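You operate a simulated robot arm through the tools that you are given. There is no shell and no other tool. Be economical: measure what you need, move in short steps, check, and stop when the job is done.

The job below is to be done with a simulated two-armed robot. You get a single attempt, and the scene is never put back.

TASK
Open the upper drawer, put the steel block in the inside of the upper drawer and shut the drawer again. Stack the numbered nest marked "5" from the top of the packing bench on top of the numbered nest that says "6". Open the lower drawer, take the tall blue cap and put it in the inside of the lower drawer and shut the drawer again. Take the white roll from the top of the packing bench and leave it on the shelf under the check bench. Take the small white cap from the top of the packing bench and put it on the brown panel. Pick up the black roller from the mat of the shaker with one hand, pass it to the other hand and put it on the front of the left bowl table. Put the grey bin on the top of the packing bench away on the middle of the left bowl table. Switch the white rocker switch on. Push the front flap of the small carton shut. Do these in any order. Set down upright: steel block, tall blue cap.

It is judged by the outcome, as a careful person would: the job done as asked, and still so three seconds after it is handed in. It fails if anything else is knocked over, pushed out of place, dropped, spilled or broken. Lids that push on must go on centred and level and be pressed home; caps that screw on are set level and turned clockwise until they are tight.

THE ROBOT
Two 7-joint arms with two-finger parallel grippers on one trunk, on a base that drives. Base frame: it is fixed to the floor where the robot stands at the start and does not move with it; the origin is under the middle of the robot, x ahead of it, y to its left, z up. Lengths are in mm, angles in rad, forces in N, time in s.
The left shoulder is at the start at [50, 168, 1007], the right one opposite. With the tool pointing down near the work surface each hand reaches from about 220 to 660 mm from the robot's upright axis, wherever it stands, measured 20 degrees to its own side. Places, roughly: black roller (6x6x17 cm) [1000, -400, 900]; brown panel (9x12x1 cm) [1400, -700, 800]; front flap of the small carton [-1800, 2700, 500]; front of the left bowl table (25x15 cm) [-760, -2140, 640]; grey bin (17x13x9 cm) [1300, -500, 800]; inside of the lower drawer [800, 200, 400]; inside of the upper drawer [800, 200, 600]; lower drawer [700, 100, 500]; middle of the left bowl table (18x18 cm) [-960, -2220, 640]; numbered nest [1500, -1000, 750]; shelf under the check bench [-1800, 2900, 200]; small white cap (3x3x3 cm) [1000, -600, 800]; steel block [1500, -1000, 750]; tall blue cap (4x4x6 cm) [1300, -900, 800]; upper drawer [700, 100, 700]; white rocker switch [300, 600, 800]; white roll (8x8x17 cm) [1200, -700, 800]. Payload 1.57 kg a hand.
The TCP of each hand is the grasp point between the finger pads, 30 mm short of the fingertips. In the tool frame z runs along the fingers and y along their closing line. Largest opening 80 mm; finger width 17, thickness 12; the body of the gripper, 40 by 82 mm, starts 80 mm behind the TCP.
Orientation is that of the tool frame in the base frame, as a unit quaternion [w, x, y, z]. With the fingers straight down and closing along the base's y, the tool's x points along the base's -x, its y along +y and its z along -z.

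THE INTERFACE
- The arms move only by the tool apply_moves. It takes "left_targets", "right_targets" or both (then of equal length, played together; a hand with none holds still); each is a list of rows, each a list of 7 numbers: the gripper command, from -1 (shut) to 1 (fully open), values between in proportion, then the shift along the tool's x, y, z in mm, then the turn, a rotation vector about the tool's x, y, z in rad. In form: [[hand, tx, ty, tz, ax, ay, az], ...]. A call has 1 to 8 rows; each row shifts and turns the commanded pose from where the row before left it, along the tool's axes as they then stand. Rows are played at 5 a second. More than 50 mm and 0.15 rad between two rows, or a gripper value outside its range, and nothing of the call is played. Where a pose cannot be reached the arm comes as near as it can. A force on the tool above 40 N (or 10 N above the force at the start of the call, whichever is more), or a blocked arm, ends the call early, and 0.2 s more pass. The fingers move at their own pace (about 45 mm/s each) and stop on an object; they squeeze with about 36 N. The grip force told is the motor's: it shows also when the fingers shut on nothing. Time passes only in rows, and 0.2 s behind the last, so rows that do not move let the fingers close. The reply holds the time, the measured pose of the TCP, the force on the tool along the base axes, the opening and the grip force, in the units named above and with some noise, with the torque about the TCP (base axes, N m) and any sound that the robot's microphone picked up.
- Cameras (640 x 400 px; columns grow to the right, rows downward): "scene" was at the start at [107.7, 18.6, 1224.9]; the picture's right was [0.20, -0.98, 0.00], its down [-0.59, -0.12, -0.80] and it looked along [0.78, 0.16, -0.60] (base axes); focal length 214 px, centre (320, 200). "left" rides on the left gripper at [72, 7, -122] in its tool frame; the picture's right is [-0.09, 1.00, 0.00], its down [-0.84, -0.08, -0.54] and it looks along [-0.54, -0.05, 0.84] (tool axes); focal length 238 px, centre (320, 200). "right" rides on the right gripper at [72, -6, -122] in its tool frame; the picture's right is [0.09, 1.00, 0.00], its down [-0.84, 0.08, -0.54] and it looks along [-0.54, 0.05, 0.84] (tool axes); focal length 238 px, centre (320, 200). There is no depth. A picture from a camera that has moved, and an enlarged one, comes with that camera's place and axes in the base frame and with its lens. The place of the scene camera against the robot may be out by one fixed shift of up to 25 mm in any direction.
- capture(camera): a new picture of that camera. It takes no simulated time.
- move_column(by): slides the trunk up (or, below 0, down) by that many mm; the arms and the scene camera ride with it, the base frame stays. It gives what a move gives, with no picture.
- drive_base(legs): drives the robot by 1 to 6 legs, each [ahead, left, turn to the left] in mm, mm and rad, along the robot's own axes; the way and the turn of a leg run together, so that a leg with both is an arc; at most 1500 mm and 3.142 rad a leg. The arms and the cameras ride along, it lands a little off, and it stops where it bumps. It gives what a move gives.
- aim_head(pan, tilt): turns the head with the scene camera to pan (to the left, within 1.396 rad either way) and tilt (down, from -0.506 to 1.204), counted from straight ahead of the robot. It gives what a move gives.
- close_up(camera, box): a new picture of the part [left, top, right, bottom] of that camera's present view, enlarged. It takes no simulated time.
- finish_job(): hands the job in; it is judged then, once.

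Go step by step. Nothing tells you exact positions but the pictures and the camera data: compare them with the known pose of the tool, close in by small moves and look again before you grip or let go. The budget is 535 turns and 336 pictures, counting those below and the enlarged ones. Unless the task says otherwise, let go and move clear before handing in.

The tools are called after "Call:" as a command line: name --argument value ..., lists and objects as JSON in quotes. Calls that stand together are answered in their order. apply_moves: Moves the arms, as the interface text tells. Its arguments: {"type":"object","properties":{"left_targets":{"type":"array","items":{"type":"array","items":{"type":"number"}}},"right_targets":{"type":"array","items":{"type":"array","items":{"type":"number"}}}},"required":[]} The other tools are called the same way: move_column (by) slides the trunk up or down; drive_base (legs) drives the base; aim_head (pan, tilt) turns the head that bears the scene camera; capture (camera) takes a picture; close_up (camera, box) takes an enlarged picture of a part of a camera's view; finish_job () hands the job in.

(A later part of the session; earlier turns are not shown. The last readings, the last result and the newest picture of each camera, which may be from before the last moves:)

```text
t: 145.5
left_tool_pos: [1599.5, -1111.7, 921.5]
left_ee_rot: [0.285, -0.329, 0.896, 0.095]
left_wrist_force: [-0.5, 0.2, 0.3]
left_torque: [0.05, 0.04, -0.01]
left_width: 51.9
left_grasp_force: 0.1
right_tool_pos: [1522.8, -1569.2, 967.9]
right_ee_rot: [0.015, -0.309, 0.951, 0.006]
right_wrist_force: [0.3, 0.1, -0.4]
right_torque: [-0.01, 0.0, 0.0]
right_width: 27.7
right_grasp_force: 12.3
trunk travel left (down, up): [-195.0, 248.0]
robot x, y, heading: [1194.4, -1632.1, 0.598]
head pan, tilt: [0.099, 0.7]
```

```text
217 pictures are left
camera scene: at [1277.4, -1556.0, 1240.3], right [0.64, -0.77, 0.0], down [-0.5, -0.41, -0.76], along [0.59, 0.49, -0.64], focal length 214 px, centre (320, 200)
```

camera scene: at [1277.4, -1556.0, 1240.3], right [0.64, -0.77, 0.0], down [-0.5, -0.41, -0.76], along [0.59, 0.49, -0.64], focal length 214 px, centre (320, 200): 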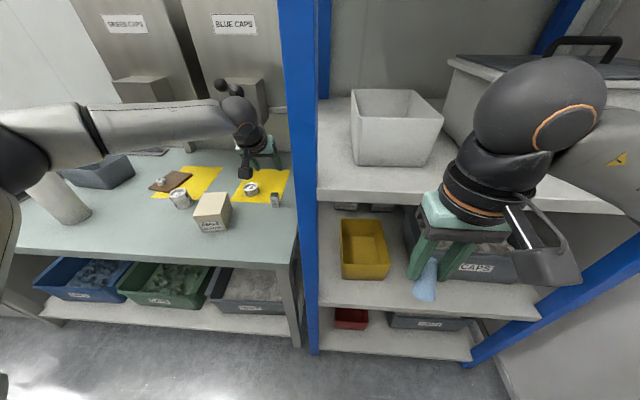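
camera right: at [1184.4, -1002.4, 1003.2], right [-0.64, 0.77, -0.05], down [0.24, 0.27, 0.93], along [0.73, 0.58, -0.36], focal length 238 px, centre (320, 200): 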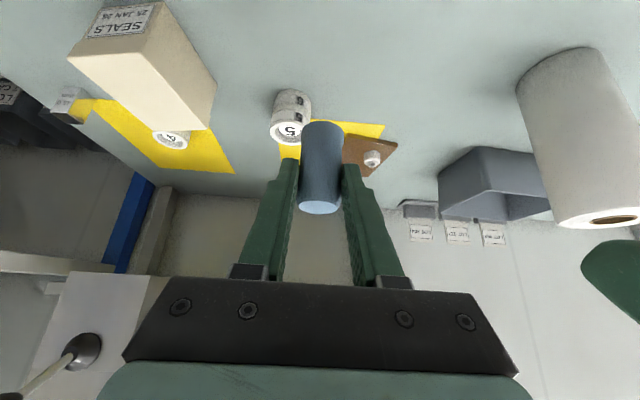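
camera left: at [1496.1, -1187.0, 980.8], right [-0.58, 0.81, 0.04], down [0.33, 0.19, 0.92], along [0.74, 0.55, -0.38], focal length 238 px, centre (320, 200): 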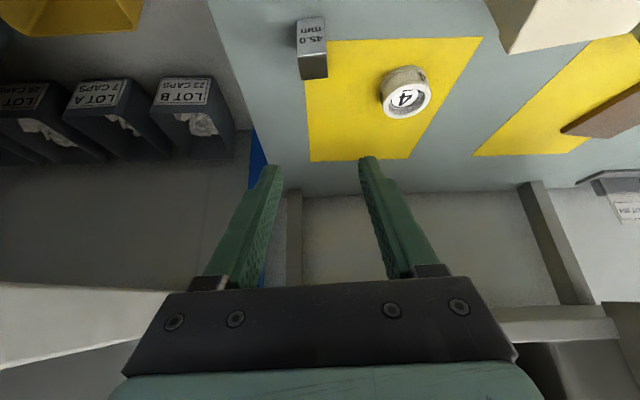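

Call:
apply_moves --left_targets '[[0.3, 17, 0, 25, 0, 0, 0], [0.3, 17, 0, 25, 0, 0, 0], [0.3, 15, 0, 22, 0, 0, 0]]'

Call:
capture --camera "left"

```text
t: 146.3
left_tool_pos: [1580.2, -1109.0, 839.1]
left_ee_rot: [0.285, -0.327, 0.896, 0.095]
left_wrist_force: [0.2, 0.0, -0.9]
left_torque: [0.03, 0.03, 0.0]
left_width: 52.1
left_grasp_force: 0.0
left hand out of reach, approached as far as the arm can: row 1, 2, 3
right_tool_pos: [1521.5, -1568.0, 967.2]
right_ee_rot: [0.015, -0.307, 0.951, 0.005]
right_wrist_force: [-1.0, -0.6, -0.4]
right_torque: [0.0, 0.03, -0.03]
right_width: 28.1
right_grasp_force: 11.9
trunk travel left (down, up): [-195.0, 248.0]
robot x, y, heading: [1193.4, -1634.4, 0.599]
head pan, tilt: [0.099, 0.7]
```

```text
216 pictures are left
camera left: at [1476.6, -1183.9, 899.4], right [-0.58, 0.81, 0.04], down [0.33, 0.19, 0.93], along [0.75, 0.55, -0.38], focal length 238 px, centre (320, 200)
```

left: 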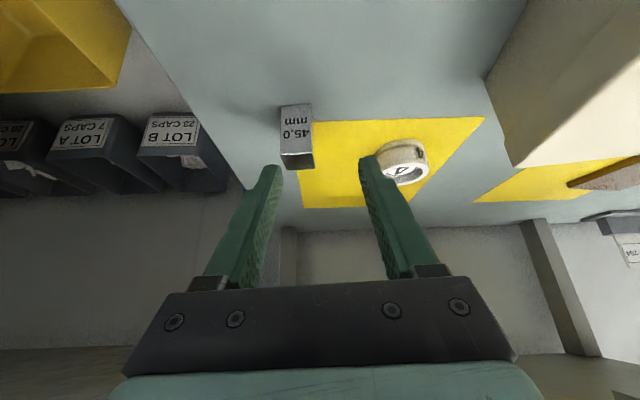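

Call:
drive_base --legs '[[24, -17, 0]]'

Call:
apply_moves --left_targets '[[0.3, 8, 0, 12, 0, 0, 0], [0.3, 6, 0, 9, 0, 0, 0]]'

Call:
capture --camera "left"

```text
t: 147.1
left_tool_pos: [1608.4, -1109.0, 841.2]
left_ee_rot: [0.286, -0.328, 0.896, 0.094]
left_wrist_force: [-0.5, 0.4, 0.4]
left_torque: [-0.03, 0.02, 0.0]
left_width: 52.3
left_grasp_force: 0.1
right_tool_pos: [1552.2, -1567.6, 967.2]
right_ee_rot: [0.015, -0.31, 0.951, 0.006]
right_wrist_force: [0.7, -0.6, 0.1]
right_torque: [0.04, 0.01, 0.01]
right_width: 28.1
right_grasp_force: 12.1
trunk travel left (down, up): [-195.0, 248.0]
robot x, y, heading: [1224.9, -1634.0, 0.597]
head pan, tilt: [0.099, 0.7]
```

```text
t: 147.7
left_tool_pos: [1600.9, -1108.0, 819.7]
left_ee_rot: [0.285, -0.328, 0.896, 0.093]
left_wrist_force: [-0.5, -0.1, -0.6]
left_torque: [0.01, 0.01, -0.01]
left_width: 52.0
left_grasp_force: 0.0
left hand out of reach, approached as far as the arm can: row 1, 2
right_tool_pos: [1551.5, -1568.4, 968.3]
right_ee_rot: [0.015, -0.309, 0.951, 0.007]
right_wrist_force: [-0.4, 0.0, 0.3]
right_torque: [0.02, -0.01, 0.0]
right_width: 27.8
right_grasp_force: 11.8
trunk travel left (down, up): [-195.0, 248.0]
robot x, y, heading: [1223.4, -1636.4, 0.595]
head pan, tilt: [0.099, 0.7]
```

```text
215 pictures are left
camera left: at [1496.7, -1183.7, 878.7], right [-0.58, 0.81, 0.03], down [0.33, 0.19, 0.93], along [0.75, 0.55, -0.38], focal length 238 px, centre (320, 200)
```

left: 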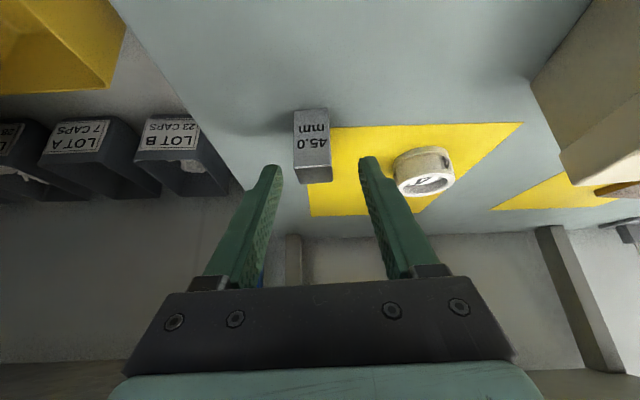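

Call:
apply_moves --left_targets '[[0.3, 6, -2, 10, 0, 0, 0], [0.3, 5, -1, 9, 0, 0, 0]]'

Call:
capture --camera "left"

```text
t: 148.3
left_tool_pos: [1592.4, -1108.7, 803.5]
left_ee_rot: [0.286, -0.328, 0.896, 0.094]
left_wrist_force: [-0.1, 0.2, -0.4]
left_torque: [0.03, 0.0, -0.03]
left_width: 51.9
left_grasp_force: 0.1
left hand out of reach, approached as far as the arm can: row 1, 2
right_tool_pos: [1551.5, -1569.9, 968.0]
right_ee_rot: [0.015, -0.309, 0.951, 0.005]
right_wrist_force: [0.0, -0.8, 0.1]
right_torque: [-0.01, -0.01, -0.03]
right_width: 27.8
right_grasp_force: 12.3
trunk travel left (down, up): [-195.0, 248.0]
robot x, y, heading: [1224.4, -1636.5, 0.598]
head pan, tilt: [0.099, 0.7]
```

```text
214 pictures are left
camera left: at [1488.6, -1184.1, 863.2], right [-0.58, 0.81, 0.03], down [0.33, 0.19, 0.93], along [0.75, 0.55, -0.38], focal length 238 px, centre (320, 200)
```

left: 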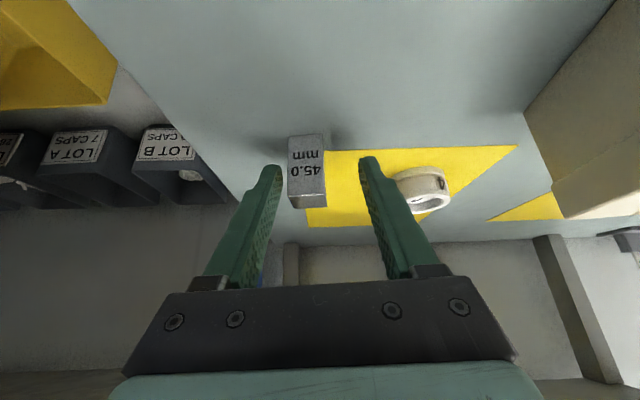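

Call:
drive_base --legs '[[4, -9, 0]]'

Call:
capture --camera "left"

```text
t: 149.1
left_tool_pos: [1600.7, -1114.0, 803.8]
left_ee_rot: [0.286, -0.328, 0.896, 0.094]
left_wrist_force: [0.2, -0.3, -0.8]
left_torque: [0.03, 0.0, -0.01]
left_width: 51.8
left_grasp_force: 0.1
right_tool_pos: [1560.1, -1573.7, 968.7]
right_ee_rot: [0.015, -0.309, 0.951, 0.006]
right_wrist_force: [-0.2, 0.0, 0.3]
right_torque: [-0.02, 0.02, -0.01]
right_width: 27.8
right_grasp_force: 12.2
trunk travel left (down, up): [-195.0, 248.0]
robot x, y, heading: [1237.9, -1639.3, 0.596]
head pan, tilt: [0.099, 0.7]
```

```text
213 pictures are left
camera left: at [1496.9, -1189.4, 863.2], right [-0.58, 0.81, 0.03], down [0.33, 0.19, 0.93], along [0.75, 0.55, -0.38], focal length 238 px, centre (320, 200)
```

left: 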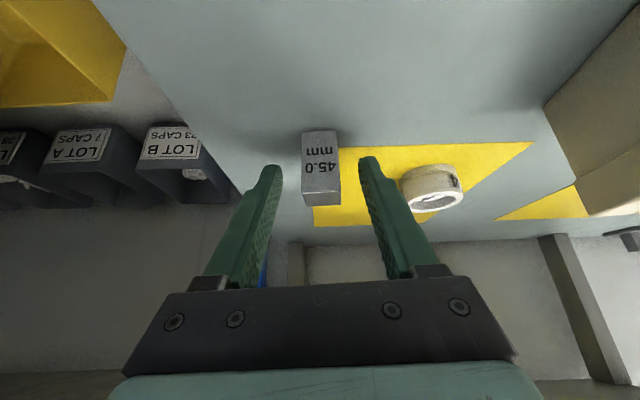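

Centred. Close on the block.

Call:
apply_moves --left_targets '[[0.3, 2, 0, 4, 0, 0, 0], [-1, 0, 0, 0, 0, 0, 0], [-1, 0, 0, 0, 0, 0, 0], [-1, 0, 0, 0, 0, 0, 0], [-1, 0, 0, 0, 0, 0, 0]]'

Call:
capture --camera "left"

```text
t: 150.3
left_tool_pos: [1598.8, -1113.7, 801.3]
left_ee_rot: [0.286, -0.327, 0.896, 0.093]
left_wrist_force: [-0.7, -0.1, 1.3]
left_torque: [0.08, 0.04, 0.02]
left_width: 23.6
left_grasp_force: 34.5
right_tool_pos: [1559.8, -1574.5, 966.9]
right_ee_rot: [0.015, -0.309, 0.951, 0.006]
right_wrist_force: [-0.3, -0.8, 0.1]
right_torque: [0.01, 0.0, 0.01]
right_width: 27.9
right_grasp_force: 11.9
trunk travel left (down, up): [-195.0, 248.0]
robot x, y, heading: [1232.2, -1640.0, 0.597]
head pan, tilt: [0.099, 0.7]
```

```text
212 pictures are left
camera left: at [1495.1, -1189.0, 860.4], right [-0.58, 0.81, 0.03], down [0.33, 0.19, 0.93], along [0.75, 0.55, -0.38], focal length 238 px, centre (320, 200)
```

left: 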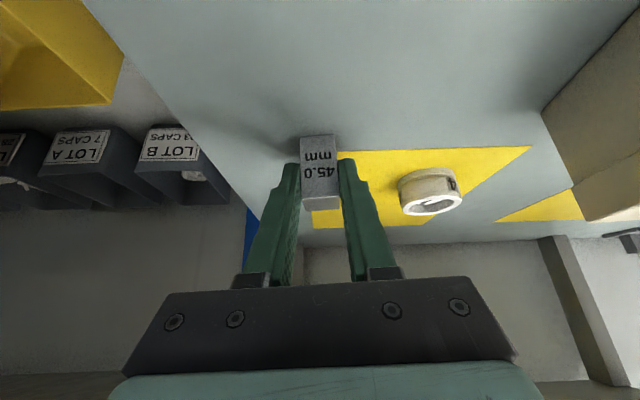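

Block gripped (23.6 mm, 34 N). Lift it.

Call:
apply_moves --left_targets '[[-1, -15, 0, -22, 0, 0, 0], [-1, -19, 0, -28, 0, 0, 0], [-1, -19, 0, -28, 0, 0, 0], [-1, -19, 0, -28, 0, 0, 0]]'

Call:
drive_base --legs '[[-150, 0, 0]]'

Call:
capture --camera "scene"

```text
t: 151.3
left_tool_pos: [1598.1, -1113.7, 929.0]
left_ee_rot: [0.286, -0.327, 0.896, 0.094]
left_wrist_force: [0.8, 0.1, -2.3]
left_torque: [0.0, 0.03, -0.02]
left_width: 23.6
left_grasp_force: 35.5
right_tool_pos: [1559.5, -1572.7, 967.6]
right_ee_rot: [0.015, -0.309, 0.951, 0.006]
right_wrist_force: [0.6, 0.2, -0.2]
right_torque: [0.02, 0.01, 0.01]
right_width: 28.1
right_grasp_force: 11.6
trunk travel left (down, up): [-195.0, 248.0]
robot x, y, heading: [1234.5, -1640.6, 0.596]
head pan, tilt: [0.099, 0.7]
```

```text
t: 152.7
left_tool_pos: [1474.8, -1195.8, 927.3]
left_ee_rot: [0.286, -0.328, 0.896, 0.094]
left_wrist_force: [-1.0, -0.4, -2.1]
left_torque: [-0.01, 0.03, 0.03]
left_width: 23.3
left_grasp_force: 35.3
right_tool_pos: [1435.7, -1657.2, 967.5]
right_ee_rot: [0.014, -0.31, 0.951, 0.006]
right_wrist_force: [-0.3, 0.8, -0.1]
right_torque: [0.01, -0.02, 0.02]
right_width: 27.8
right_grasp_force: 12.2
trunk travel left (down, up): [-195.0, 248.0]
robot x, y, heading: [1109.2, -1727.8, 0.594]
head pan, tilt: [0.099, 0.7]
```

```text
211 pictures are left
camera scene: at [1190.3, -1646.0, 1240.4], right [0.64, -0.77, 0.0], down [-0.49, -0.41, -0.77], along [0.59, 0.49, -0.64], focal length 214 px, centre (320, 200)
```

scene: 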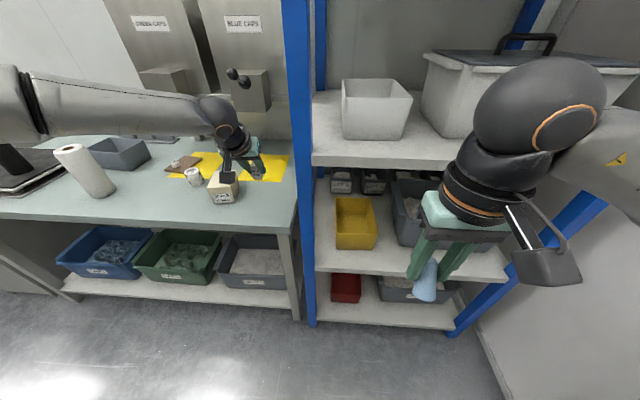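

Both objects held. Raise the trunk so everything clears the bench items, align to the wall and travel left to the open drawer.

Call:
move_column --by 150

Call:
drive_base --legs '[[0, 0, 0.033], [0, 900, 0]]'

Call:
capture --camera "scene"

```text
t: 154.4
left_tool_pos: [1475.5, -1196.6, 1077.5]
left_ee_rot: [0.285, -0.328, 0.896, 0.094]
left_wrist_force: [0.8, 0.3, -2.5]
left_torque: [-0.03, 0.03, 0.0]
left_width: 23.5
left_grasp_force: 35.6
right_tool_pos: [1436.7, -1656.9, 1117.2]
right_ee_rot: [0.014, -0.309, 0.951, 0.004]
right_wrist_force: [-0.3, -0.2, 0.6]
right_torque: [0.01, 0.01, 0.03]
right_width: 27.8
right_grasp_force: 11.6
trunk travel left (down, up): [-345.0, 98.0]
robot x, y, heading: [1109.9, -1719.8, 0.597]
head pan, tilt: [0.099, 0.7]
```

```text
t: 162.9
left_tool_pos: [935.9, -474.6, 1079.2]
left_ee_rot: [0.285, -0.345, 0.889, 0.1]
left_wrist_force: [0.0, -0.4, -2.0]
left_torque: [-0.03, 0.04, -0.02]
left_width: 23.4
left_grasp_force: 35.5
right_tool_pos: [913.8, -937.1, 1118.2]
right_ee_rot: [0.015, -0.328, 0.945, 0.005]
right_wrist_force: [0.6, -0.5, 0.5]
right_torque: [0.0, 0.01, -0.03]
right_width: 27.7
right_grasp_force: 11.9
trunk travel left (down, up): [-345.0, 98.0]
robot x, y, heading: [589.7, -1013.7, 0.635]
head pan, tilt: [0.099, 0.7]
```

```text
210 pictures are left
camera scene: at [668.7, -933.1, 1390.3], right [0.67, -0.74, 0.0], down [-0.48, -0.43, -0.76], along [0.57, 0.51, -0.64], focal length 214 px, centre (320, 200)
```

scene: 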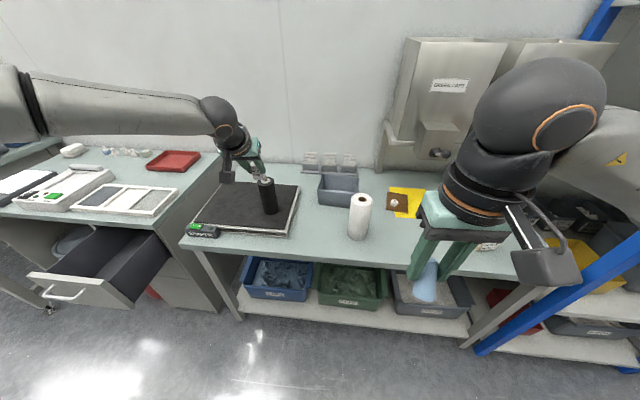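

Call:
drive_base --legs '[[0, 640, 0]]'

Call:
aim_head --pan 0.35 --tilt 0.8

Call:
capture --camera "scene"

Call:
capture --camera "left"

```text
t: 169.0
left_tool_pos: [553.8, 44.8, 1078.0]
left_ee_rot: [0.284, -0.346, 0.889, 0.1]
left_wrist_force: [0.0, 0.6, -2.2]
left_torque: [-0.03, 0.0, 0.02]
left_width: 23.1
left_grasp_force: 35.4
right_tool_pos: [533.7, -418.4, 1118.4]
right_ee_rot: [0.015, -0.328, 0.945, 0.005]
right_wrist_force: [0.4, 0.3, 1.1]
right_torque: [0.01, 0.01, -0.02]
right_width: 27.9
right_grasp_force: 11.7
trunk travel left (down, up): [-345.0, 98.0]
robot x, y, heading: [207.7, -495.5, 0.638]
head pan, tilt: [0.099, 0.7]
```

```text
t: 169.8
left_tool_pos: [552.8, 44.9, 1078.5]
left_ee_rot: [0.284, -0.345, 0.889, 0.101]
left_wrist_force: [-0.4, -0.7, -1.1]
left_torque: [-0.05, 0.03, -0.03]
left_width: 23.4
left_grasp_force: 35.7
right_tool_pos: [533.2, -418.3, 1118.4]
right_ee_rot: [0.014, -0.328, 0.945, 0.005]
right_wrist_force: [0.7, 0.0, 0.4]
right_torque: [-0.02, 0.0, 0.0]
right_width: 27.9
right_grasp_force: 12.1
trunk travel left (down, up): [-345.0, 98.0]
robot x, y, heading: [213.3, -497.3, 0.645]
head pan, tilt: [0.351, 0.799]
```

```text
209 pictures are left
camera scene: at [268.5, -405.3, 1382.1], right [0.83, -0.55, 0.0], down [-0.4, -0.6, -0.7], along [0.38, 0.58, -0.72], focal length 214 px, centre (320, 200)
```

scene: 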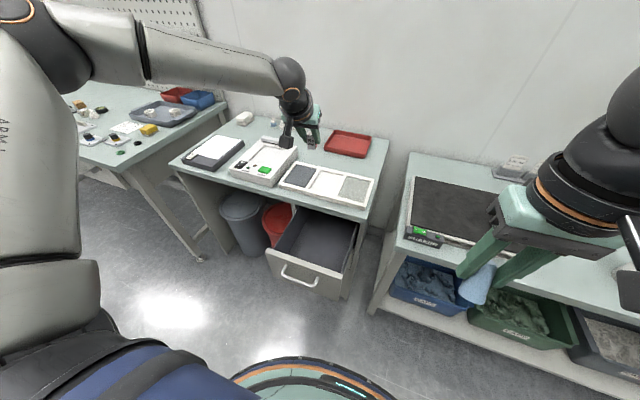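

```text
208 pictures are left
camera left: at [452.9, -35.1, 1137.2], right [-0.61, 0.79, 0.03], down [0.32, 0.21, 0.93], along [0.72, 0.58, -0.38], focal length 238 px, centre (320, 200)
```

left: 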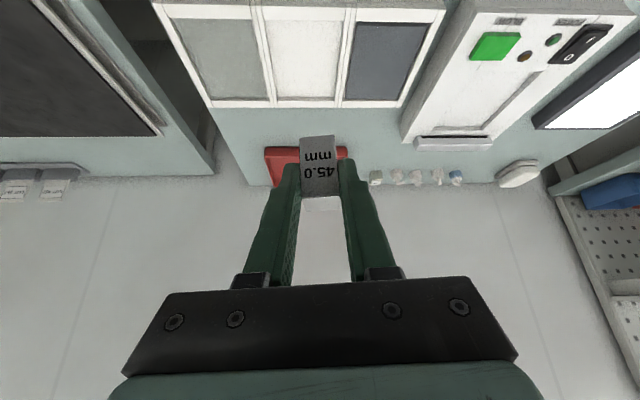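

Drawer centre is 33 mm right and 89 mm nearer than the hand. Shift the base, then lower the trunk.

Call:
drive_base --legs '[[-89, -33, 0]]'

Call:
move_column --by -240

Call:
capture --camera "left"

Call:
capture --camera "scene"

```text
t: 170.9
left_tool_pos: [502.8, -32.8, 1078.3]
left_ee_rot: [0.284, -0.346, 0.889, 0.099]
left_wrist_force: [-0.5, 0.5, -1.6]
left_torque: [0.02, 0.01, 0.01]
left_width: 23.1
left_grasp_force: 35.8
right_tool_pos: [482.3, -497.9, 1117.9]
right_ee_rot: [0.014, -0.328, 0.944, 0.005]
right_wrist_force: [-0.7, -0.2, -0.2]
right_torque: [0.02, -0.04, -0.01]
right_width: 27.7
right_grasp_force: 12.0
trunk travel left (down, up): [-345.0, 98.0]
robot x, y, heading: [160.7, -577.9, 0.641]
head pan, tilt: [0.351, 0.799]
```

```text
t: 173.4
left_tool_pos: [502.4, -34.8, 838.8]
left_ee_rot: [0.283, -0.347, 0.888, 0.1]
left_wrist_force: [-0.1, 0.3, -1.7]
left_torque: [-0.02, 0.0, 0.02]
left_width: 23.2
left_grasp_force: 35.6
right_tool_pos: [481.8, -497.8, 877.5]
right_ee_rot: [0.014, -0.328, 0.944, 0.005]
right_wrist_force: [-0.6, -0.1, -0.4]
right_torque: [0.02, -0.02, -0.01]
right_width: 27.7
right_grasp_force: 12.0
trunk travel left (down, up): [-105.0, 338.0]
robot x, y, heading: [159.4, -576.8, 0.638]
head pan, tilt: [0.351, 0.799]
```

```text
207 pictures are left
camera left: at [402.6, -114.0, 897.2], right [-0.61, 0.79, 0.03], down [0.32, 0.21, 0.93], along [0.72, 0.58, -0.38], focal length 238 px, centre (320, 200)
```

left: 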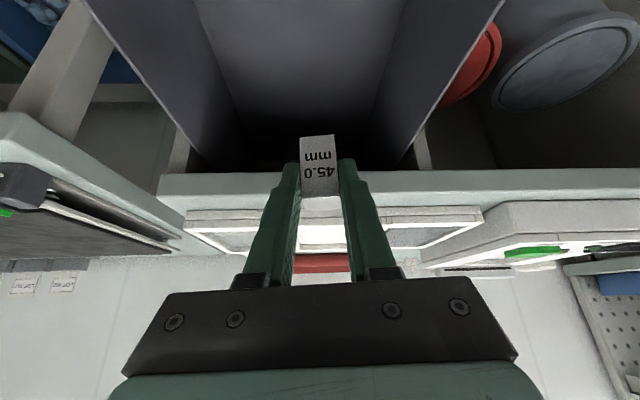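

```text
206 pictures are left
camera scene: at [218.3, -484.3, 1142.1], right [0.83, -0.55, 0.0], down [-0.39, -0.6, -0.7], along [0.38, 0.58, -0.72], focal length 214 px, centre (320, 200)
```

scene: 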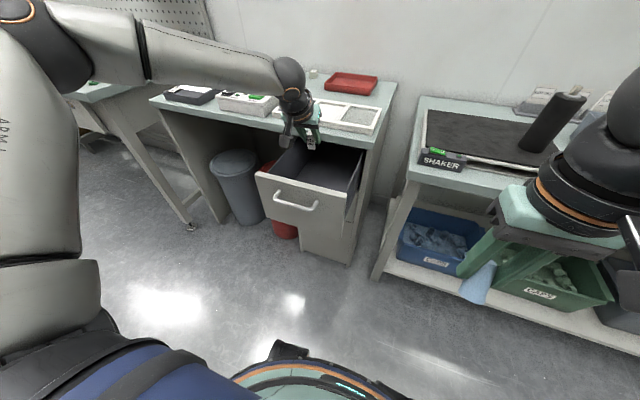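

Aligned with the drawer. Lower further.

Call:
move_column --by -100

Call:
capture --camera "left"

Call:
close_up --camera "scene" --box '[220, 40, 420, 165]'

```text
t: 174.7
left_tool_pos: [503.8, -33.2, 738.0]
left_ee_rot: [0.283, -0.346, 0.889, 0.1]
left_wrist_force: [0.0, 0.5, -3.1]
left_torque: [0.0, 0.02, -0.02]
left_width: 23.4
left_grasp_force: 35.3
right_tool_pos: [482.7, -498.3, 777.6]
right_ee_rot: [0.014, -0.328, 0.945, 0.005]
right_wrist_force: [0.6, 0.5, 0.1]
right_torque: [-0.03, 0.04, 0.0]
right_width: 28.2
right_grasp_force: 11.8
trunk travel left (down, up): [-5.0, 438.0]
robot x, y, heading: [159.4, -578.2, 0.633]
head pan, tilt: [0.351, 0.799]
```

```text
205 pictures are left
camera left: at [402.6, -114.0, 797.3], right [-0.61, 0.79, 0.03], down [0.32, 0.21, 0.93], along [0.72, 0.58, -0.38], focal length 238 px, centre (320, 200)
```

left: 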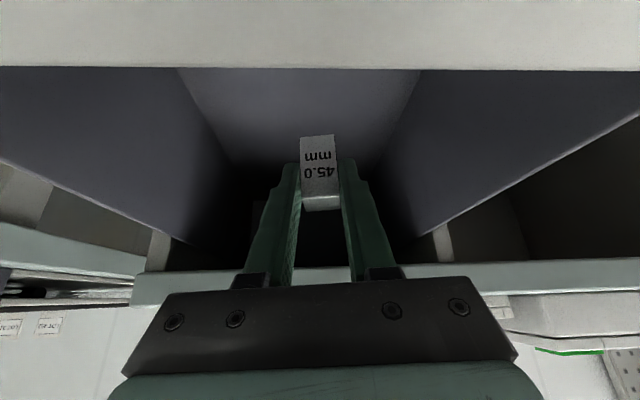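

```text
3.20 times, centred on (320, 102) of scene
camera zoom: at [218.3, -484.3, 1042.1], right [0.83, -0.55, 0.0], down [-0.39, -0.6, -0.7], along [0.38, 0.58, -0.72], focal length 686 px, centre (320, 512)
```

zoom: 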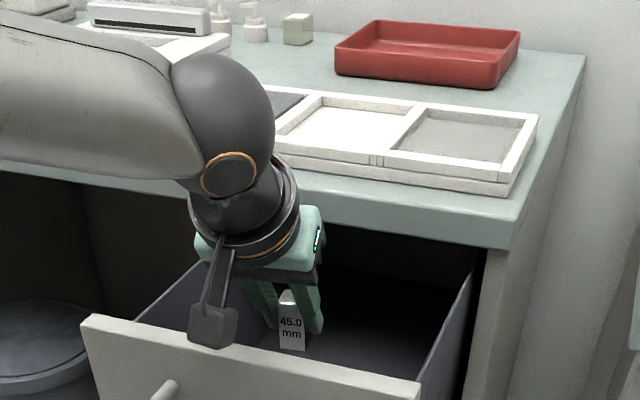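

The wrist camera is close to the drawer front's top edge; drive 50 mm ahead before lowering further.

Call:
drive_base --legs '[[50, 0, 0]]'

Call:
apply_moves --left_targets '[[-1, 8, 0, 12, 0, 0, 0]]'

Call:
capture --camera "left"

Call:
close_up --camera "scene" --box '[240, 40, 400, 140]'

```text
t: 175.6
left_tool_pos: [542.3, -4.1, 738.4]
left_ee_rot: [0.284, -0.345, 0.889, 0.1]
left_wrist_force: [0.4, 0.1, -1.2]
left_torque: [-0.03, -0.01, 0.01]
left_width: 23.3
left_grasp_force: 36.0
right_tool_pos: [522.3, -466.9, 777.9]
right_ee_rot: [0.014, -0.329, 0.944, 0.006]
right_wrist_force: [0.1, 0.2, -0.6]
right_torque: [0.0, -0.03, 0.02]
right_width: 27.9
right_grasp_force: 12.0
trunk travel left (down, up): [-5.0, 438.0]
robot x, y, heading: [197.0, -547.1, 0.638]
head pan, tilt: [0.351, 0.799]
```

```text
t: 176.0
left_tool_pos: [542.9, -4.5, 722.9]
left_ee_rot: [0.283, -0.346, 0.889, 0.1]
left_wrist_force: [0.3, 0.0, -2.7]
left_torque: [-0.01, 0.02, -0.01]
left_width: 23.4
left_grasp_force: 35.6
right_tool_pos: [521.5, -466.5, 777.5]
right_ee_rot: [0.014, -0.328, 0.944, 0.006]
right_wrist_force: [-0.2, 0.7, -0.3]
right_torque: [0.0, 0.02, 0.02]
right_width: 27.8
right_grasp_force: 12.2
trunk travel left (down, up): [-5.0, 438.0]
robot x, y, heading: [199.8, -547.1, 0.637]
head pan, tilt: [0.351, 0.799]
```

```text
203 pictures are left
camera left: at [443.1, -84.4, 782.0], right [-0.61, 0.79, 0.04], down [0.32, 0.21, 0.92], along [0.72, 0.58, -0.38], focal length 238 px, centre (320, 200)
```

left: 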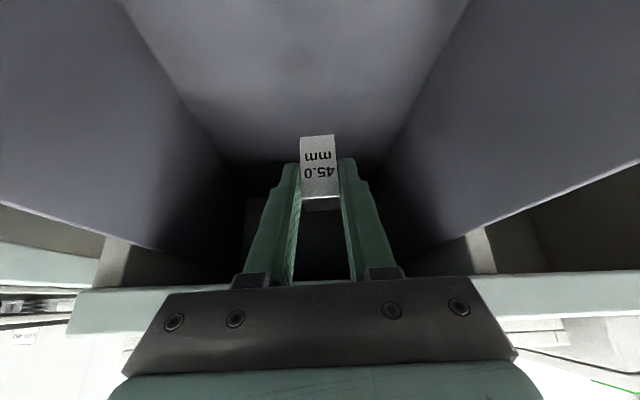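

```text
4.00 times, centred on (320, 90) of scene
camera zoom: at [258.2, -454.7, 1042.1], right [0.84, -0.55, 0.0], down [-0.39, -0.6, -0.7], along [0.38, 0.58, -0.72], focal length 858 px, centre (320, 640)
```

zoom: 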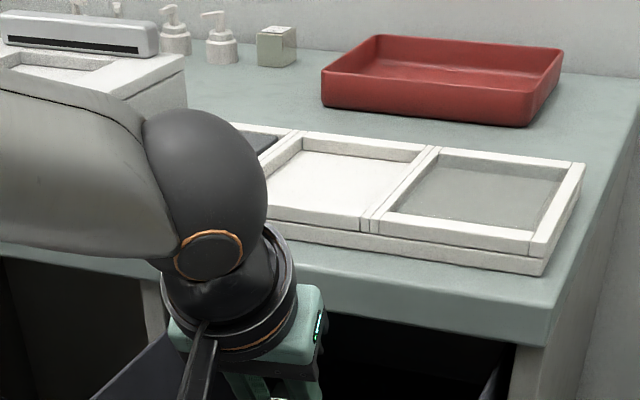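

Call:
apply_moves --left_targets '[[-1, 3.4, 0, 4.9, 0, 0, 0], [-1, 3.4, 0, 4.9, 0, 0, 0], [-1, 3.4, 0, 4.9, 0, 0, 0], [-1, 2, 0, 3, 0, 0, 0]]'

Call:
capture --camera "left"

```text
t: 177.0
left_tool_pos: [545.8, -2.5, 713.7]
left_ee_rot: [0.293, -0.348, 0.885, 0.1]
left_wrist_force: [-0.1, 1.8, 14.2]
left_torque: [-1.8, 1.84, -0.21]
left_width: 23.3
left_grasp_force: 35.4
right_tool_pos: [521.0, -467.6, 777.9]
right_ee_rot: [0.014, -0.328, 0.945, 0.006]
right_wrist_force: [-0.3, -0.7, -1.0]
right_torque: [0.01, -0.01, -0.02]
right_width: 27.8
right_grasp_force: 11.7
trunk travel left (down, up): [-5.0, 438.0]
robot x, y, heading: [198.6, -548.3, 0.64]
head pan, tilt: [0.351, 0.799]
stopped in row 4 (left hand): the force on the tool passed its limit at 44 N (the readings are from after the stop); the commanded pose is now the measured one
```

```text
201 pictures are left
camera left: at [445.2, -83.0, 771.1], right [-0.62, 0.79, 0.03], down [0.3, 0.2, 0.93], along [0.73, 0.58, -0.36], focal length 238 px, centre (320, 200)
```

left: 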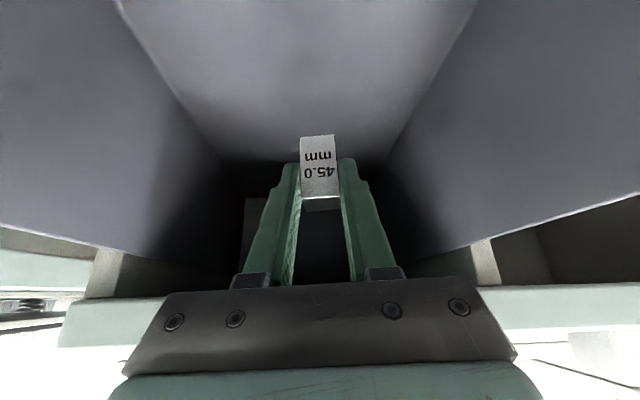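

The hand's camera housing touches the drawer front, and the drawer floor is deep (~600). I need an upright tool for this, so I'll re-grip the block upright: first come out and look for a free spot on the bench.

Call:
move_column --by 240

Call:
capture --camera "scene"

Call:
capture --camera "left"

```text
t: 179.5
left_tool_pos: [546.1, -3.2, 951.0]
left_ee_rot: [0.289, -0.347, 0.886, 0.102]
left_wrist_force: [0.3, -0.7, -1.8]
left_torque: [-0.08, 0.0, -0.02]
left_width: 23.6
left_grasp_force: 35.9
right_tool_pos: [522.8, -467.6, 1017.2]
right_ee_rot: [0.014, -0.328, 0.945, 0.005]
right_wrist_force: [0.1, -0.8, 0.2]
right_torque: [0.02, 0.04, 0.03]
right_width: 27.6
right_grasp_force: 12.3
trunk travel left (down, up): [-245.0, 198.0]
robot x, y, heading: [197.2, -546.6, 0.642]
head pan, tilt: [0.351, 0.799]
```

```text
200 pictures are left
camera scene: at [258.2, -454.4, 1282.0], right [0.84, -0.55, 0.0], down [-0.39, -0.6, -0.7], along [0.38, 0.58, -0.72], focal length 214 px, centre (320, 200)
```

scene: 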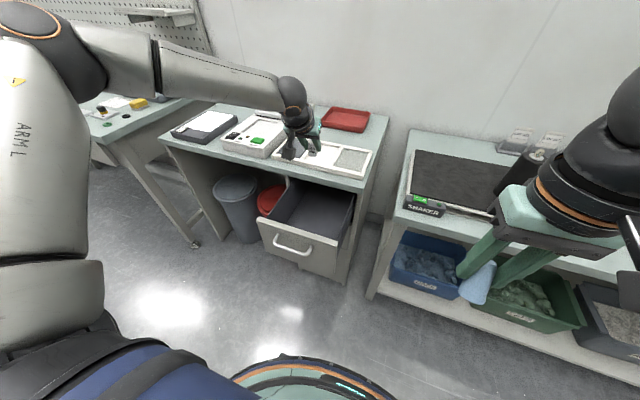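

```text
199 pictures are left
camera left: at [444.8, -82.6, 1008.2], right [-0.62, 0.79, 0.03], down [0.31, 0.2, 0.93], along [0.73, 0.58, -0.37], focal length 238 px, centre (320, 200)
```

left: 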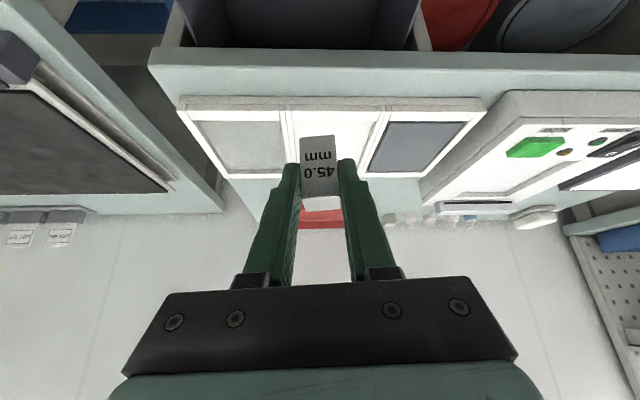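

Alternative: the tilted hand can slip in along its own axis if it enters ~30 mm farther ahead, just under the bench edge. Drive 30 ahead and lower, watching both edges.

Call:
drive_base --legs '[[30, 0, 0]]'

Call:
move_column --by -140

Call:
aim_head --pan 0.75 --tilt 0.9

Call:
capture --camera "scene"

Call:
capture --camera "left"

```text
t: 180.3
left_tool_pos: [569.8, 15.9, 950.1]
left_ee_rot: [0.289, -0.347, 0.887, 0.1]
left_wrist_force: [0.0, -0.1, -1.9]
left_torque: [-0.01, 0.02, 0.03]
left_width: 23.4
left_grasp_force: 35.5
right_tool_pos: [546.9, -447.8, 1017.4]
right_ee_rot: [0.014, -0.327, 0.945, 0.005]
right_wrist_force: [-0.2, 0.4, -0.1]
right_torque: [0.03, 0.02, -0.02]
right_width: 27.8
right_grasp_force: 12.2
trunk travel left (down, up): [-245.0, 198.0]
robot x, y, heading: [222.0, -529.5, 0.635]
head pan, tilt: [0.351, 0.799]
```

```text
t: 181.7
left_tool_pos: [574.2, 17.6, 839.1]
left_ee_rot: [0.307, -0.346, 0.881, 0.104]
left_wrist_force: [2.1, 0.4, 10.0]
left_torque: [0.17, -0.04, -0.01]
left_width: 23.4
left_grasp_force: 35.8
right_tool_pos: [545.8, -448.8, 891.2]
right_ee_rot: [0.015, -0.329, 0.944, 0.006]
right_wrist_force: [0.0, -0.1, -0.4]
right_torque: [0.05, 0.06, 0.07]
right_width: 27.7
right_grasp_force: 12.1
trunk travel left (down, up): [-118.0, 324.0]
robot x, y, heading: [222.7, -527.3, 0.636]
head pan, tilt: [0.351, 0.799]
stopped: the force on the tool passed its limit at 48 N (the readings are from after the stop); the commanded pose is now the measured one
```

```text
t: 182.6
left_tool_pos: [573.5, 17.9, 839.6]
left_ee_rot: [0.305, -0.345, 0.882, 0.104]
left_wrist_force: [6.1, 5.0, 20.7]
left_torque: [0.46, -0.19, -0.09]
left_width: 23.2
left_grasp_force: 36.3
right_tool_pos: [546.1, -450.4, 891.1]
right_ee_rot: [0.015, -0.329, 0.944, 0.006]
right_wrist_force: [0.4, 0.6, -0.3]
right_torque: [0.0, 0.03, 0.02]
right_width: 28.0
right_grasp_force: 12.2
trunk travel left (down, up): [-118.0, 324.0]
robot x, y, heading: [221.4, -532.3, 0.64]
head pan, tilt: [0.75, 0.901]
```

```text
198 pictures are left
camera scene: at [251.2, -430.8, 1147.9], right [0.98, -0.18, 0.0], down [-0.14, -0.77, -0.62], along [0.11, 0.61, -0.78], focal length 214 px, centre (320, 200)
```

scene: 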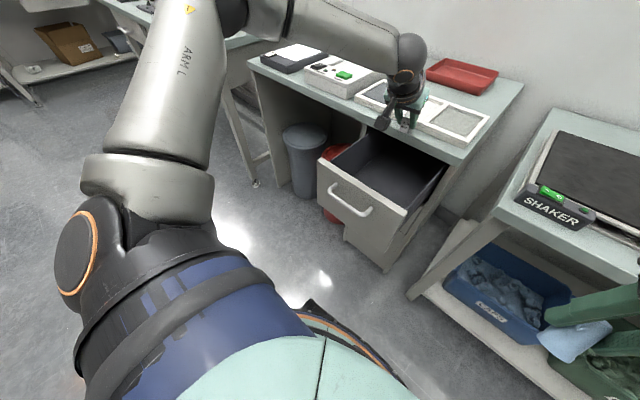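

```text
197 pictures are left
camera left: at [471.7, -63.1, 893.5], right [-0.62, 0.79, 0.03], down [0.28, 0.18, 0.94], along [0.74, 0.59, -0.33], focal length 238 px, centre (320, 200)
```

left: 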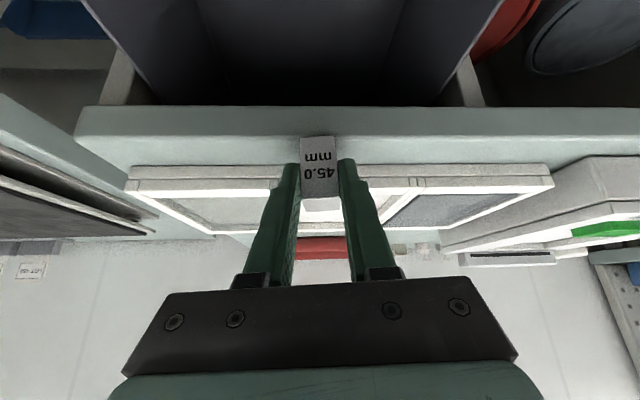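

The block came down on the bench's front strip (I was over the edge). Back off the pressure and look closely – this strip might serve as a re-grip spot.

Call:
apply_moves --left_targets '[[-1, -6, 0, -8, 0, 0, 0], [-1, 0, 0, 0, 0, 0, 0]]'

Call:
close_up --camera "left" --box '[240, 80, 400, 180]'

Call:
close_up --camera "scene" --box '[360, 70, 480, 145]'

```text
t: 183.2
left_tool_pos: [571.9, 18.9, 843.6]
left_ee_rot: [0.299, -0.347, 0.883, 0.103]
left_wrist_force: [0.8, 0.1, -0.9]
left_torque: [-0.02, 0.04, 0.03]
left_width: 23.3
left_grasp_force: 35.6
right_tool_pos: [546.1, -447.8, 891.1]
right_ee_rot: [0.013, -0.33, 0.944, 0.006]
right_wrist_force: [-0.2, 0.1, -0.7]
right_torque: [-0.03, 0.0, -0.01]
right_width: 28.2
right_grasp_force: 12.0
trunk travel left (down, up): [-118.0, 324.0]
robot x, y, heading: [224.4, -527.8, 0.638]
head pan, tilt: [0.75, 0.901]
```

```text
4.00 times, centred on (320, 130) of left
camera zoom: at [470.6, -62.4, 899.0], right [-0.62, 0.79, 0.03], down [0.29, 0.19, 0.94], along [0.73, 0.59, -0.35], focal length 953 px, centre (320, 480)
```

zoom: 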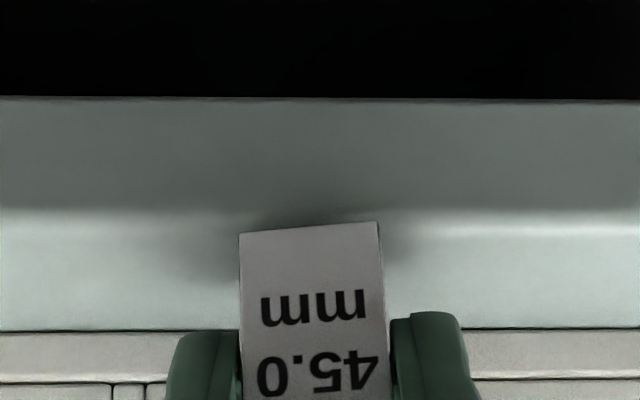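

```text
5.33 times, centred on (420, 108) of scene
camera zoom: at [251.6, -429.5, 1147.4], right [0.98, -0.18, 0.0], down [-0.14, -0.77, -0.62], along [0.11, 0.61, -0.78], focal length 1144 px, centre (-213, 693)
```

zoom: 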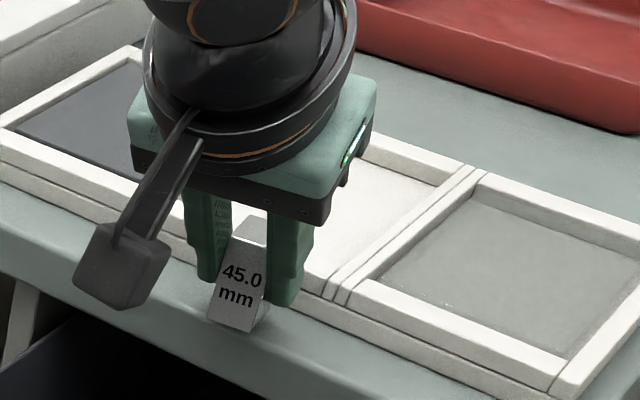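

The strip is ~35 mm deep, enough for the 20 mm block. Move 7 mm further in, lower and set it down.

Call:
apply_moves --left_targets '[[-1, -6, 0, 4, 0, 0, 0], [-1, 1.7, 0, 2.5, 0, 0, 0], [-1, 1.2, 0, 1.7, 0, 0, 0]]'

Call:
close_up --camera "left" --box '[240, 80, 400, 180]'

```text
t: 184.0
left_tool_pos: [579.6, 22.7, 840.6]
left_ee_rot: [0.301, -0.347, 0.882, 0.103]
left_wrist_force: [0.5, 0.9, -2.6]
left_torque: [0.02, 0.01, 0.02]
left_width: 23.2
left_grasp_force: 34.9
right_tool_pos: [546.9, -448.5, 890.9]
right_ee_rot: [0.014, -0.33, 0.944, 0.006]
right_wrist_force: [0.7, 0.7, 0.0]
right_torque: [0.03, 0.0, -0.01]
right_width: 27.9
right_grasp_force: 11.8
trunk travel left (down, up): [-118.0, 324.0]
robot x, y, heading: [220.2, -530.8, 0.64]
head pan, tilt: [0.75, 0.901]
```

```text
4.00 times, centred on (320, 130) of left
camera zoom: at [477.2, -57.5, 895.7], right [-0.62, 0.79, 0.03], down [0.29, 0.19, 0.94], along [0.73, 0.59, -0.34], focal length 953 px, centre (320, 480)
```

zoom: 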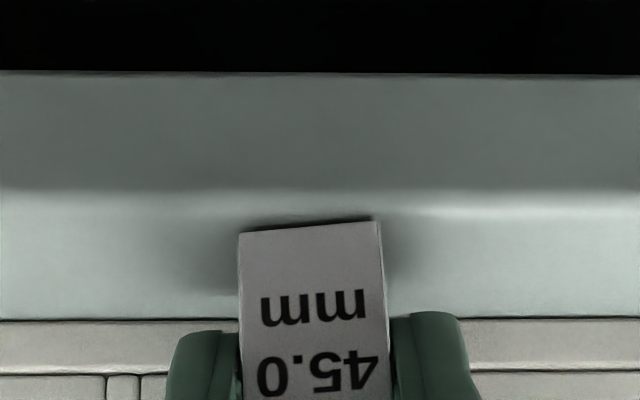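

Call:
apply_moves --left_targets '[[-1, 1, 0, 1.5, 0, 0, 0], [-1, 1, 0, 1.5, 0, 0, 0]]'

Call:
close_up --camera "left" --box '[240, 80, 400, 180]'

```text
t: 184.6
left_tool_pos: [579.1, 23.3, 841.3]
left_ee_rot: [0.305, -0.345, 0.882, 0.104]
left_wrist_force: [-3.1, -1.2, 6.4]
left_torque: [0.0, 0.18, 0.06]
left_width: 23.3
left_grasp_force: 35.5
right_tool_pos: [546.7, -449.7, 891.0]
right_ee_rot: [0.015, -0.33, 0.944, 0.007]
right_wrist_force: [0.7, 0.7, -0.5]
right_torque: [0.02, 0.01, 0.01]
right_width: 27.8
right_grasp_force: 12.2
trunk travel left (down, up): [-118.0, 324.0]
robot x, y, heading: [221.5, -532.2, 0.637]
head pan, tilt: [0.75, 0.901]
```

```text
4.00 times, centred on (320, 130) of left
camera zoom: at [477.5, -57.5, 894.4], right [-0.62, 0.79, 0.03], down [0.28, 0.19, 0.94], along [0.73, 0.59, -0.34], focal length 953 px, centre (320, 480)
```

zoom: 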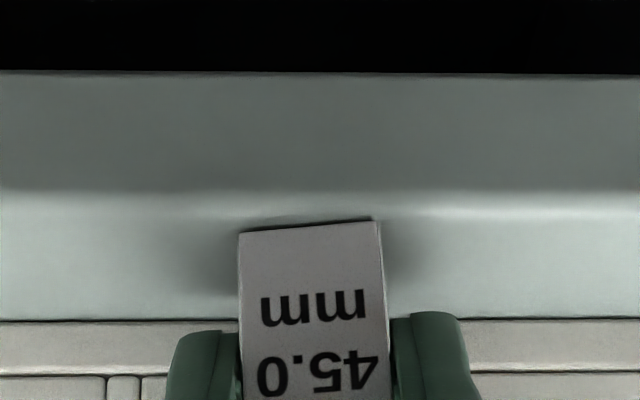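

Contact made, nearly flush. Release and retreat.

Call:
apply_moves --left_targets '[[-0.2, 0, 0, 0, 0, 0, 0], [0.3, 0, 0, 0, 0, 0, 0], [0.3, 0, 0, 0, 0, 0, 0], [0.3, 0, 0, -35, 0, 0, 0], [0.3, 0, 0, -45, 0, 0, 0]]'

Call:
capture --camera "left"

```text
t: 185.8
left_tool_pos: [540.4, -8.6, 900.9]
left_ee_rot: [0.3, -0.347, 0.882, 0.104]
left_wrist_force: [-0.5, -0.3, -0.3]
left_torque: [0.01, -0.02, 0.0]
left_width: 51.8
left_grasp_force: 0.0
right_tool_pos: [545.8, -448.9, 891.2]
right_ee_rot: [0.015, -0.33, 0.944, 0.006]
right_wrist_force: [-0.6, -0.1, -0.2]
right_torque: [0.02, 0.01, 0.01]
right_width: 27.8
right_grasp_force: 12.1
trunk travel left (down, up): [-118.0, 324.0]
robot x, y, heading: [224.2, -532.1, 0.642]
head pan, tilt: [0.75, 0.901]
```

```text
192 pictures are left
camera left: at [438.9, -89.1, 955.3], right [-0.62, 0.79, 0.03], down [0.29, 0.19, 0.94], along [0.73, 0.59, -0.34], focal length 238 px, centre (320, 200)
```

left: 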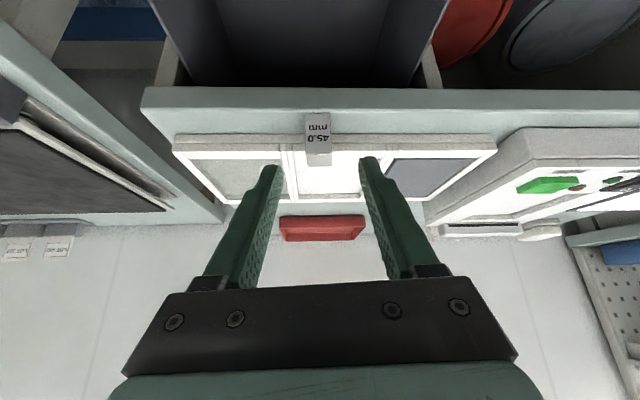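

Block stands upright on the strip. With the left hand free I'll pull the drawer further open by pushing its front from inside with closed, upright fingers.

Call:
apply_moves --left_targets '[[-1, 25, 0, -10, 0, 0.15, 0], [-1, 25, 0, -10, 0, 0.15, 0], [-1, 25, 0, -5, 0, 0.15, 0], [-1, 25, 0, 0, 0, 0.15, 0], [-1, 0, 0, 0, 0, 0, 0]]'

Call:
capture --camera "left"

```text
t: 187.0
left_tool_pos: [466.6, -75.8, 884.4]
left_ee_rot: [0.027, -0.361, 0.932, -0.004]
left_wrist_force: [0.8, 0.7, -0.9]
left_torque: [0.01, 0.01, 0.01]
left_width: 0.2
left_grasp_force: 21.3
right_tool_pos: [545.9, -449.0, 891.4]
right_ee_rot: [0.014, -0.33, 0.944, 0.006]
right_wrist_force: [0.1, 0.0, 0.7]
right_torque: [0.0, -0.03, 0.02]
right_width: 27.8
right_grasp_force: 11.9
trunk travel left (down, up): [-118.0, 324.0]
robot x, y, heading: [221.6, -525.8, 0.639]
head pan, tilt: [0.75, 0.901]
```

```text
191 pictures are left
camera left: at [402.3, -119.9, 1003.9], right [-0.6, 0.8, -0.02], down [0.64, 0.5, 0.58], along [0.48, 0.34, -0.81], focal length 238 px, centre (320, 200)
```

left: 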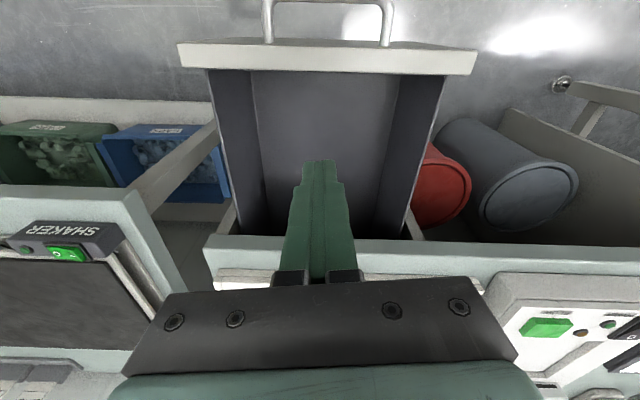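

Clear view: panel inner top edge at n≈288. Lower the closed fingers inside, then drive back to push it open.

Call:
move_column --by -115

Call:
apply_moves --left_targets '[[-1, 0, 0, 30, 0, 0, 0]]'

Call:
drive_base --legs '[[-105, 0, 0]]'

Call:
capture --camera "left"

```text
t: 188.4
left_tool_pos: [466.8, -76.7, 770.6]
left_ee_rot: [0.027, -0.361, 0.932, -0.003]
left_wrist_force: [-0.8, -0.3, -0.5]
left_torque: [-0.04, 0.0, -0.01]
left_width: 0.2
left_grasp_force: 22.0
right_tool_pos: [547.0, -448.0, 775.6]
right_ee_rot: [0.015, -0.33, 0.944, 0.006]
right_wrist_force: [-0.1, 0.3, 0.1]
right_torque: [-0.01, 0.03, 0.01]
right_width: 27.4
right_grasp_force: 11.7
trunk travel left (down, up): [-3.0, 439.0]
robot x, y, heading: [226.5, -533.8, 0.636]
head pan, tilt: [0.75, 0.901]
```

```text
t: 188.8
left_tool_pos: [468.3, -74.5, 740.2]
left_ee_rot: [0.028, -0.361, 0.932, -0.003]
left_wrist_force: [0.3, -0.5, 1.1]
left_torque: [0.02, 0.02, -0.01]
left_width: 0.2
left_grasp_force: 21.2
right_tool_pos: [546.4, -449.2, 776.6]
right_ee_rot: [0.013, -0.329, 0.944, 0.006]
right_wrist_force: [1.0, -0.2, 0.1]
right_torque: [0.0, 0.0, 0.0]
right_width: 27.7
right_grasp_force: 12.0
trunk travel left (down, up): [-3.0, 439.0]
robot x, y, heading: [222.6, -527.9, 0.637]
head pan, tilt: [0.75, 0.901]
```

```text
t: 190.0
left_tool_pos: [384.0, -138.0, 740.1]
left_ee_rot: [0.028, -0.361, 0.932, -0.002]
left_wrist_force: [-0.1, 0.2, 0.8]
left_torque: [-0.01, 0.02, 0.0]
left_width: 0.3
left_grasp_force: 21.2
right_tool_pos: [461.1, -511.7, 775.6]
right_ee_rot: [0.014, -0.329, 0.944, 0.006]
right_wrist_force: [0.2, 0.5, -0.5]
right_torque: [0.01, -0.01, 0.0]
right_width: 27.6
right_grasp_force: 11.6
trunk travel left (down, up): [-3.0, 439.0]
robot x, y, heading: [136.6, -586.1, 0.638]
head pan, tilt: [0.75, 0.901]
```

```text
190 pictures are left
camera left: at [319.9, -182.1, 859.0], right [-0.6, 0.8, -0.02], down [0.64, 0.5, 0.58], along [0.48, 0.34, -0.81], focal length 238 px, centre (320, 200)
```

left: 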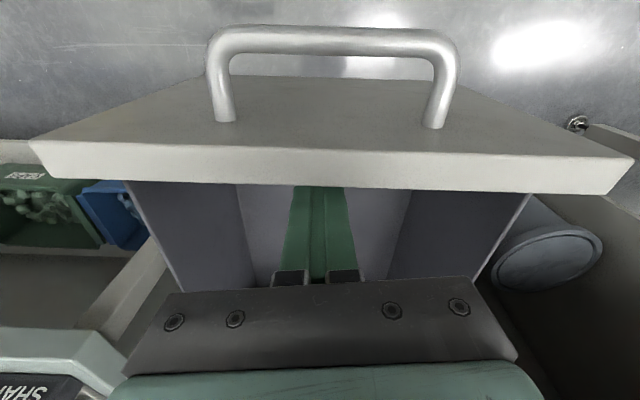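

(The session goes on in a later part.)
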